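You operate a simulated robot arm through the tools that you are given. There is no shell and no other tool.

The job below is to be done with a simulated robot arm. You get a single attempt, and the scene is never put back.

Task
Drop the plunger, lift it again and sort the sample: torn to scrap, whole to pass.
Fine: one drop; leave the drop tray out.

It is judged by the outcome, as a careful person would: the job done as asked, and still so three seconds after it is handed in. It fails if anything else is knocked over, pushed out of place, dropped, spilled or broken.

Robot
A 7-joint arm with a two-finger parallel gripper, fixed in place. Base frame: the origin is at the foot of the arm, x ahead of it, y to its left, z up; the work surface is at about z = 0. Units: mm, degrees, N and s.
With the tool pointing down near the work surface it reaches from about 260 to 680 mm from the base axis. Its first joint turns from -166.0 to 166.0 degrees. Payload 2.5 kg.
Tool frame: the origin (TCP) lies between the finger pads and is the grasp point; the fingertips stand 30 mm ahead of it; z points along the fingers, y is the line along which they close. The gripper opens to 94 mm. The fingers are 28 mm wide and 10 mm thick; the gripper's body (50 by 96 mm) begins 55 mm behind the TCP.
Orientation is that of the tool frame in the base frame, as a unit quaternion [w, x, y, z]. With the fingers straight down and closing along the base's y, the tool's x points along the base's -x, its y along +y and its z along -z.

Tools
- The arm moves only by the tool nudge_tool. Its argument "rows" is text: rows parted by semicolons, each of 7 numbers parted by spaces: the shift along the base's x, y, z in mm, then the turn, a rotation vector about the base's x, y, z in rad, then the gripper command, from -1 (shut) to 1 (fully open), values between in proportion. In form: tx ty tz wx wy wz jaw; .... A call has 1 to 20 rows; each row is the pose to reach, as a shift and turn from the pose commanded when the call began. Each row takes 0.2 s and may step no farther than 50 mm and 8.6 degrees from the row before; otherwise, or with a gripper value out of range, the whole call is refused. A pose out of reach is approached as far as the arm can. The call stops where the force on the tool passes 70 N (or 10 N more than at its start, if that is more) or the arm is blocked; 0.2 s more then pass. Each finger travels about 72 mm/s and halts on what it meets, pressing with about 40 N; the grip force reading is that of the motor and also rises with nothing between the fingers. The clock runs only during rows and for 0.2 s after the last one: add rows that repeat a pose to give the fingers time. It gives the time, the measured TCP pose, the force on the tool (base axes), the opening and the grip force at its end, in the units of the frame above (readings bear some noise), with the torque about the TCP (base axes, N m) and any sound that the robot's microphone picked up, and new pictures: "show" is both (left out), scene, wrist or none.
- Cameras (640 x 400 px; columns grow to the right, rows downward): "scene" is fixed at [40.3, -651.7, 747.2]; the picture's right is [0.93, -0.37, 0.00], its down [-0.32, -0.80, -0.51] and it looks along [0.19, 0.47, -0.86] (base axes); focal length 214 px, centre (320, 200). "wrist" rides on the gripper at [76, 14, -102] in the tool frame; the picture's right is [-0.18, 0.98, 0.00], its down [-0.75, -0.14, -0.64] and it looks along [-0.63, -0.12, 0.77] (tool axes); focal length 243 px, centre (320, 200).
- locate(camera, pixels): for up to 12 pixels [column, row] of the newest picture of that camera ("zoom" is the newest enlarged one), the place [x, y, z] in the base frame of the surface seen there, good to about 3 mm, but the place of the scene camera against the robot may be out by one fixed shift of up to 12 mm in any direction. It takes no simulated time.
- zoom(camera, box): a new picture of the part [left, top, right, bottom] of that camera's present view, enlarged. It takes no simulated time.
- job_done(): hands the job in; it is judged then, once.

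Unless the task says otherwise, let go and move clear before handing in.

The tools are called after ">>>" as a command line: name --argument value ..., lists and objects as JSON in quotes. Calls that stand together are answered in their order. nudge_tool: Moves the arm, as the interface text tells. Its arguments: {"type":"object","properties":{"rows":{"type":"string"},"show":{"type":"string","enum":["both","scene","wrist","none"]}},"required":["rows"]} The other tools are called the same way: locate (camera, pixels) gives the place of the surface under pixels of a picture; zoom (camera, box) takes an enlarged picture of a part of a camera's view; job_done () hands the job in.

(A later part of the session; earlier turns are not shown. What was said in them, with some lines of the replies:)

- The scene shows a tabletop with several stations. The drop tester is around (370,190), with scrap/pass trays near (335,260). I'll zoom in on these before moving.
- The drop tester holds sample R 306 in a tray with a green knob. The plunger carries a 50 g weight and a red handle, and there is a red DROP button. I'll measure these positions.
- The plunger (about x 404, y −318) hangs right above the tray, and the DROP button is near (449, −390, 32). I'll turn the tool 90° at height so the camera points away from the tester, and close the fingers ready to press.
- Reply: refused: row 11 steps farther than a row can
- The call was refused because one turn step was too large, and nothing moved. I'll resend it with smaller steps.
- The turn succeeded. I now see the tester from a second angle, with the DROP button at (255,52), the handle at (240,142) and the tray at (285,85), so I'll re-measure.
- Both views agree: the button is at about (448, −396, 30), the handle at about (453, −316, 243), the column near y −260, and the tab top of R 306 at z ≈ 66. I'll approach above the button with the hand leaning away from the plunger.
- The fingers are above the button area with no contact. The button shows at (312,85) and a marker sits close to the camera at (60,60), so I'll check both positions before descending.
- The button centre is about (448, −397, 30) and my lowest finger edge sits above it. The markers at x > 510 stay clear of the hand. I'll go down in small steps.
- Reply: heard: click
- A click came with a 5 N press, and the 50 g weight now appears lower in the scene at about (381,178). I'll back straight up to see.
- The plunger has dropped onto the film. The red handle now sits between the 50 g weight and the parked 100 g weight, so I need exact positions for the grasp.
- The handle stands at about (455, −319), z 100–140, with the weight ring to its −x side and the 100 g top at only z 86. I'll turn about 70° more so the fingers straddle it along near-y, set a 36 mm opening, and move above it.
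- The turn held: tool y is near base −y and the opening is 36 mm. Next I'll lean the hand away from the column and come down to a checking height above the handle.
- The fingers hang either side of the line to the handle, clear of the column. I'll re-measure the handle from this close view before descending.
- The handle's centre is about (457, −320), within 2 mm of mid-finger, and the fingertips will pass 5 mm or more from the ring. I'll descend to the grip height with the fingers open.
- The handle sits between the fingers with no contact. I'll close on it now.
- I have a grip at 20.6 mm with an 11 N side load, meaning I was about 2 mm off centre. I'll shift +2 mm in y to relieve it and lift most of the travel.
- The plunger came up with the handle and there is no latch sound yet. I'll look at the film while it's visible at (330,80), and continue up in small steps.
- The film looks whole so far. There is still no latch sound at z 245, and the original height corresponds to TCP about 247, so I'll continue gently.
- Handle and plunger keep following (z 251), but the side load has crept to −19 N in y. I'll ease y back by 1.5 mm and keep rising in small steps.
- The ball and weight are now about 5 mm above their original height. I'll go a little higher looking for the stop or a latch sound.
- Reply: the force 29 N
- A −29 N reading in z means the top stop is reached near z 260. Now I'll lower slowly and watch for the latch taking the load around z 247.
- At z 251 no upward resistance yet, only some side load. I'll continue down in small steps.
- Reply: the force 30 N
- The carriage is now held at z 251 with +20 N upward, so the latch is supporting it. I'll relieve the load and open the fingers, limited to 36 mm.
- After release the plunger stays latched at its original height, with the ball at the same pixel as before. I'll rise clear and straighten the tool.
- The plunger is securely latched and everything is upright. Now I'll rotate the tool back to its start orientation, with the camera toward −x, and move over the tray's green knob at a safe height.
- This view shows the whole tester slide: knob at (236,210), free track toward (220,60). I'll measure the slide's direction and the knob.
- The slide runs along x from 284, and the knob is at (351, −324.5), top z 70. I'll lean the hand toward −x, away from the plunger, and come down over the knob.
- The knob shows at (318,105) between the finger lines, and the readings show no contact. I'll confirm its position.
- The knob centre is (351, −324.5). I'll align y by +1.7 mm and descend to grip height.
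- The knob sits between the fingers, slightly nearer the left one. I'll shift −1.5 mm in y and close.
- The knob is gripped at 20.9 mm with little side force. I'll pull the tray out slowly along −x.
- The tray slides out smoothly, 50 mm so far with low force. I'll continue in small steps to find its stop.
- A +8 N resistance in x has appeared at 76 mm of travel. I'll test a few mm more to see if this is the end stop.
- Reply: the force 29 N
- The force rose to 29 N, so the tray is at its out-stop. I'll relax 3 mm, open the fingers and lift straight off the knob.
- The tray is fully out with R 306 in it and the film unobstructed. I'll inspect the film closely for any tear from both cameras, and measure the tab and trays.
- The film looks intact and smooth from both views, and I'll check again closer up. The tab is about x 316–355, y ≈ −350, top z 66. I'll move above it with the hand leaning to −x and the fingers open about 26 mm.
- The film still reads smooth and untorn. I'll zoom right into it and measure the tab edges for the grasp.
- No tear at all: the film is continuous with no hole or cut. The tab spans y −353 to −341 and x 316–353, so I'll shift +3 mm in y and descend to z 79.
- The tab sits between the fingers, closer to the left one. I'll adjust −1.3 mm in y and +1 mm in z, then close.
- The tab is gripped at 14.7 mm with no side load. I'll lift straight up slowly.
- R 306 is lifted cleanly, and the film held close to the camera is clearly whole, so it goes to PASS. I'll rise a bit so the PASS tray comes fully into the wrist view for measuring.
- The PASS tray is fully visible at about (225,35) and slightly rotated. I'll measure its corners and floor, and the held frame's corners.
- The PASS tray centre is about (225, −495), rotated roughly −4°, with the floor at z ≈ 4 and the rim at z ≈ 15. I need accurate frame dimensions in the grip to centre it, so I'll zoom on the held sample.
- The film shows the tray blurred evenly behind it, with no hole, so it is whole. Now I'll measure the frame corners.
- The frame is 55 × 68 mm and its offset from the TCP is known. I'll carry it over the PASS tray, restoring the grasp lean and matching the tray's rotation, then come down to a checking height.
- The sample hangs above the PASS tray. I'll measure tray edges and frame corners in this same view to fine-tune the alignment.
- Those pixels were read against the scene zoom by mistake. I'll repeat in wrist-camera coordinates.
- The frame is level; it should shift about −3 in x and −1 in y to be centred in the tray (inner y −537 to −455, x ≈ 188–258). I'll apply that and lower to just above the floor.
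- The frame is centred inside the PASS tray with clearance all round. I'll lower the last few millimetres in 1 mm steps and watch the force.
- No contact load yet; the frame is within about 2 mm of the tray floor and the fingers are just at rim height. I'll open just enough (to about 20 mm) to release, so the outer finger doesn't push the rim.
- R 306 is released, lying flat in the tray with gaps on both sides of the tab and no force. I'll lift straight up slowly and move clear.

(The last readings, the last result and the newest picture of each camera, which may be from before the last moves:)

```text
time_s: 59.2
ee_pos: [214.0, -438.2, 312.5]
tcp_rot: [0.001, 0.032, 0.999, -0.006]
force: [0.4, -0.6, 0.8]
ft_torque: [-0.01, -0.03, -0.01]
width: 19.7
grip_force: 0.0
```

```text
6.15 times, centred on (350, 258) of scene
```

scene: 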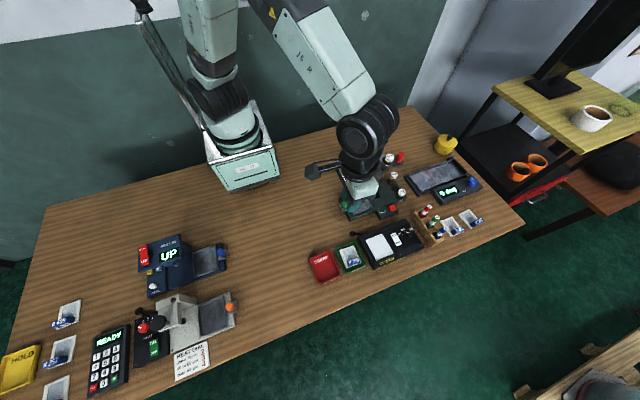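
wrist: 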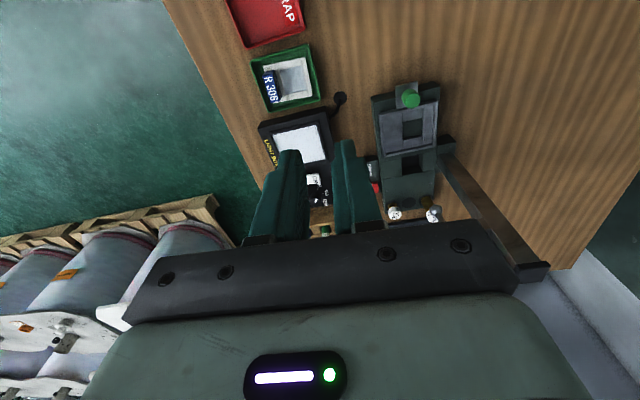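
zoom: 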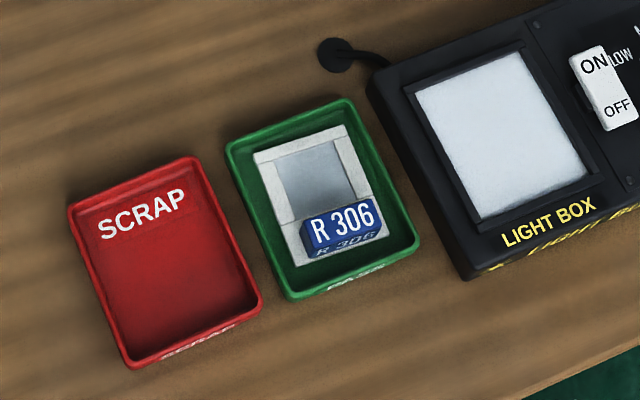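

R 306 lies flat in PASS, the trays haven't moved and the plunger is still up. I'll take one last close look at the film and at the tester before handing in.

>>> zoom --camera "wrist" --box '[255, 45, 325, 110]'

>>> nudge_tool --rows "-20 30 20 0 0 0 -0.58; -40 60 40 0 0 0 -0.58; -50 90 60 0 0 0 -0.58; -50 130 80 0 0 0 -0.58; -50 130 80 0 0 0 -0.58" --show "scene"

>>> zoom --camera "scene" --box '[320, 120, 430, 230]'

```text
6.15 times, centred on (290, 78) of wrist
```

zoom: 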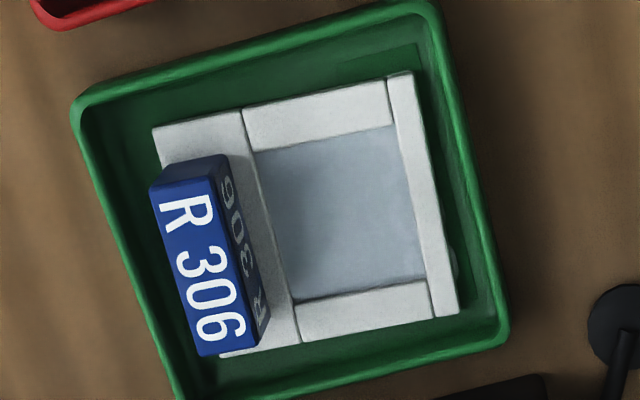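

```text
time_s: 60.4
ee_pos: [163.4, -308.7, 394.9]
tcp_rot: [0.0, 0.033, 0.999, -0.006]
force: [0.3, -0.9, -0.5]
ft_torque: [0.01, 0.0, 0.01]
width: 19.7
grip_force: 0.0
```

scene: 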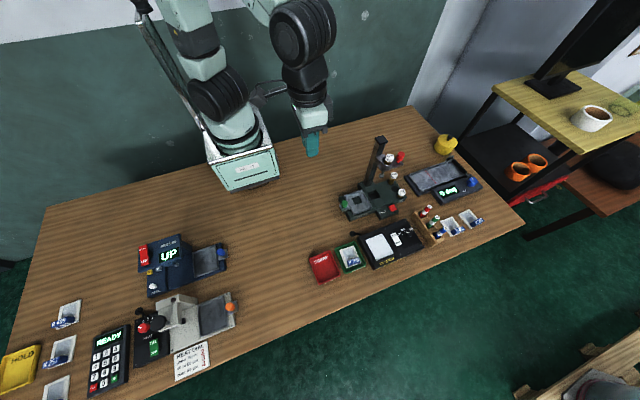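

```text
3.64 times, centred on (375, 175) of scene
```

zoom: 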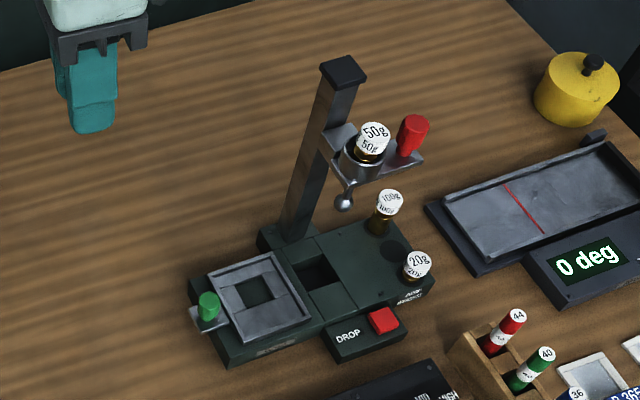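

The plunger is latched up, the drop tray is out and empty, and R 306 is in PASS with its film whole. The weights are upright and in place, and the arm is clear, so I'm handing in.

>>> job_done

```text
The job is handed in.
```

I dropped the plunger once, lifted it back until it latched, and put sample R 306 in the PASS tray. I handed the job in but have no verdict back.

- **Sample:** the film showed no hole or tear in close views from several angles, before and after I moved it, so I treated it as whole. I did not use the light box.
- **Tester:** the plunger stays up on its own. I heard no latch click, but it held its load when I lowered onto it and has stayed at its starting height since I let go.
- **Drop tray:** it is pulled out to its stop and left there, empty.
- **Everything else:** in the last pictures the weights are upright and nothing looks knocked or shifted. The arm is clear of the table items.

R 306 fell about 2 mm onto the PASS tray floor when I let go, because going lower risked the fingers catching the tray rim. It lies flat inside the tray.
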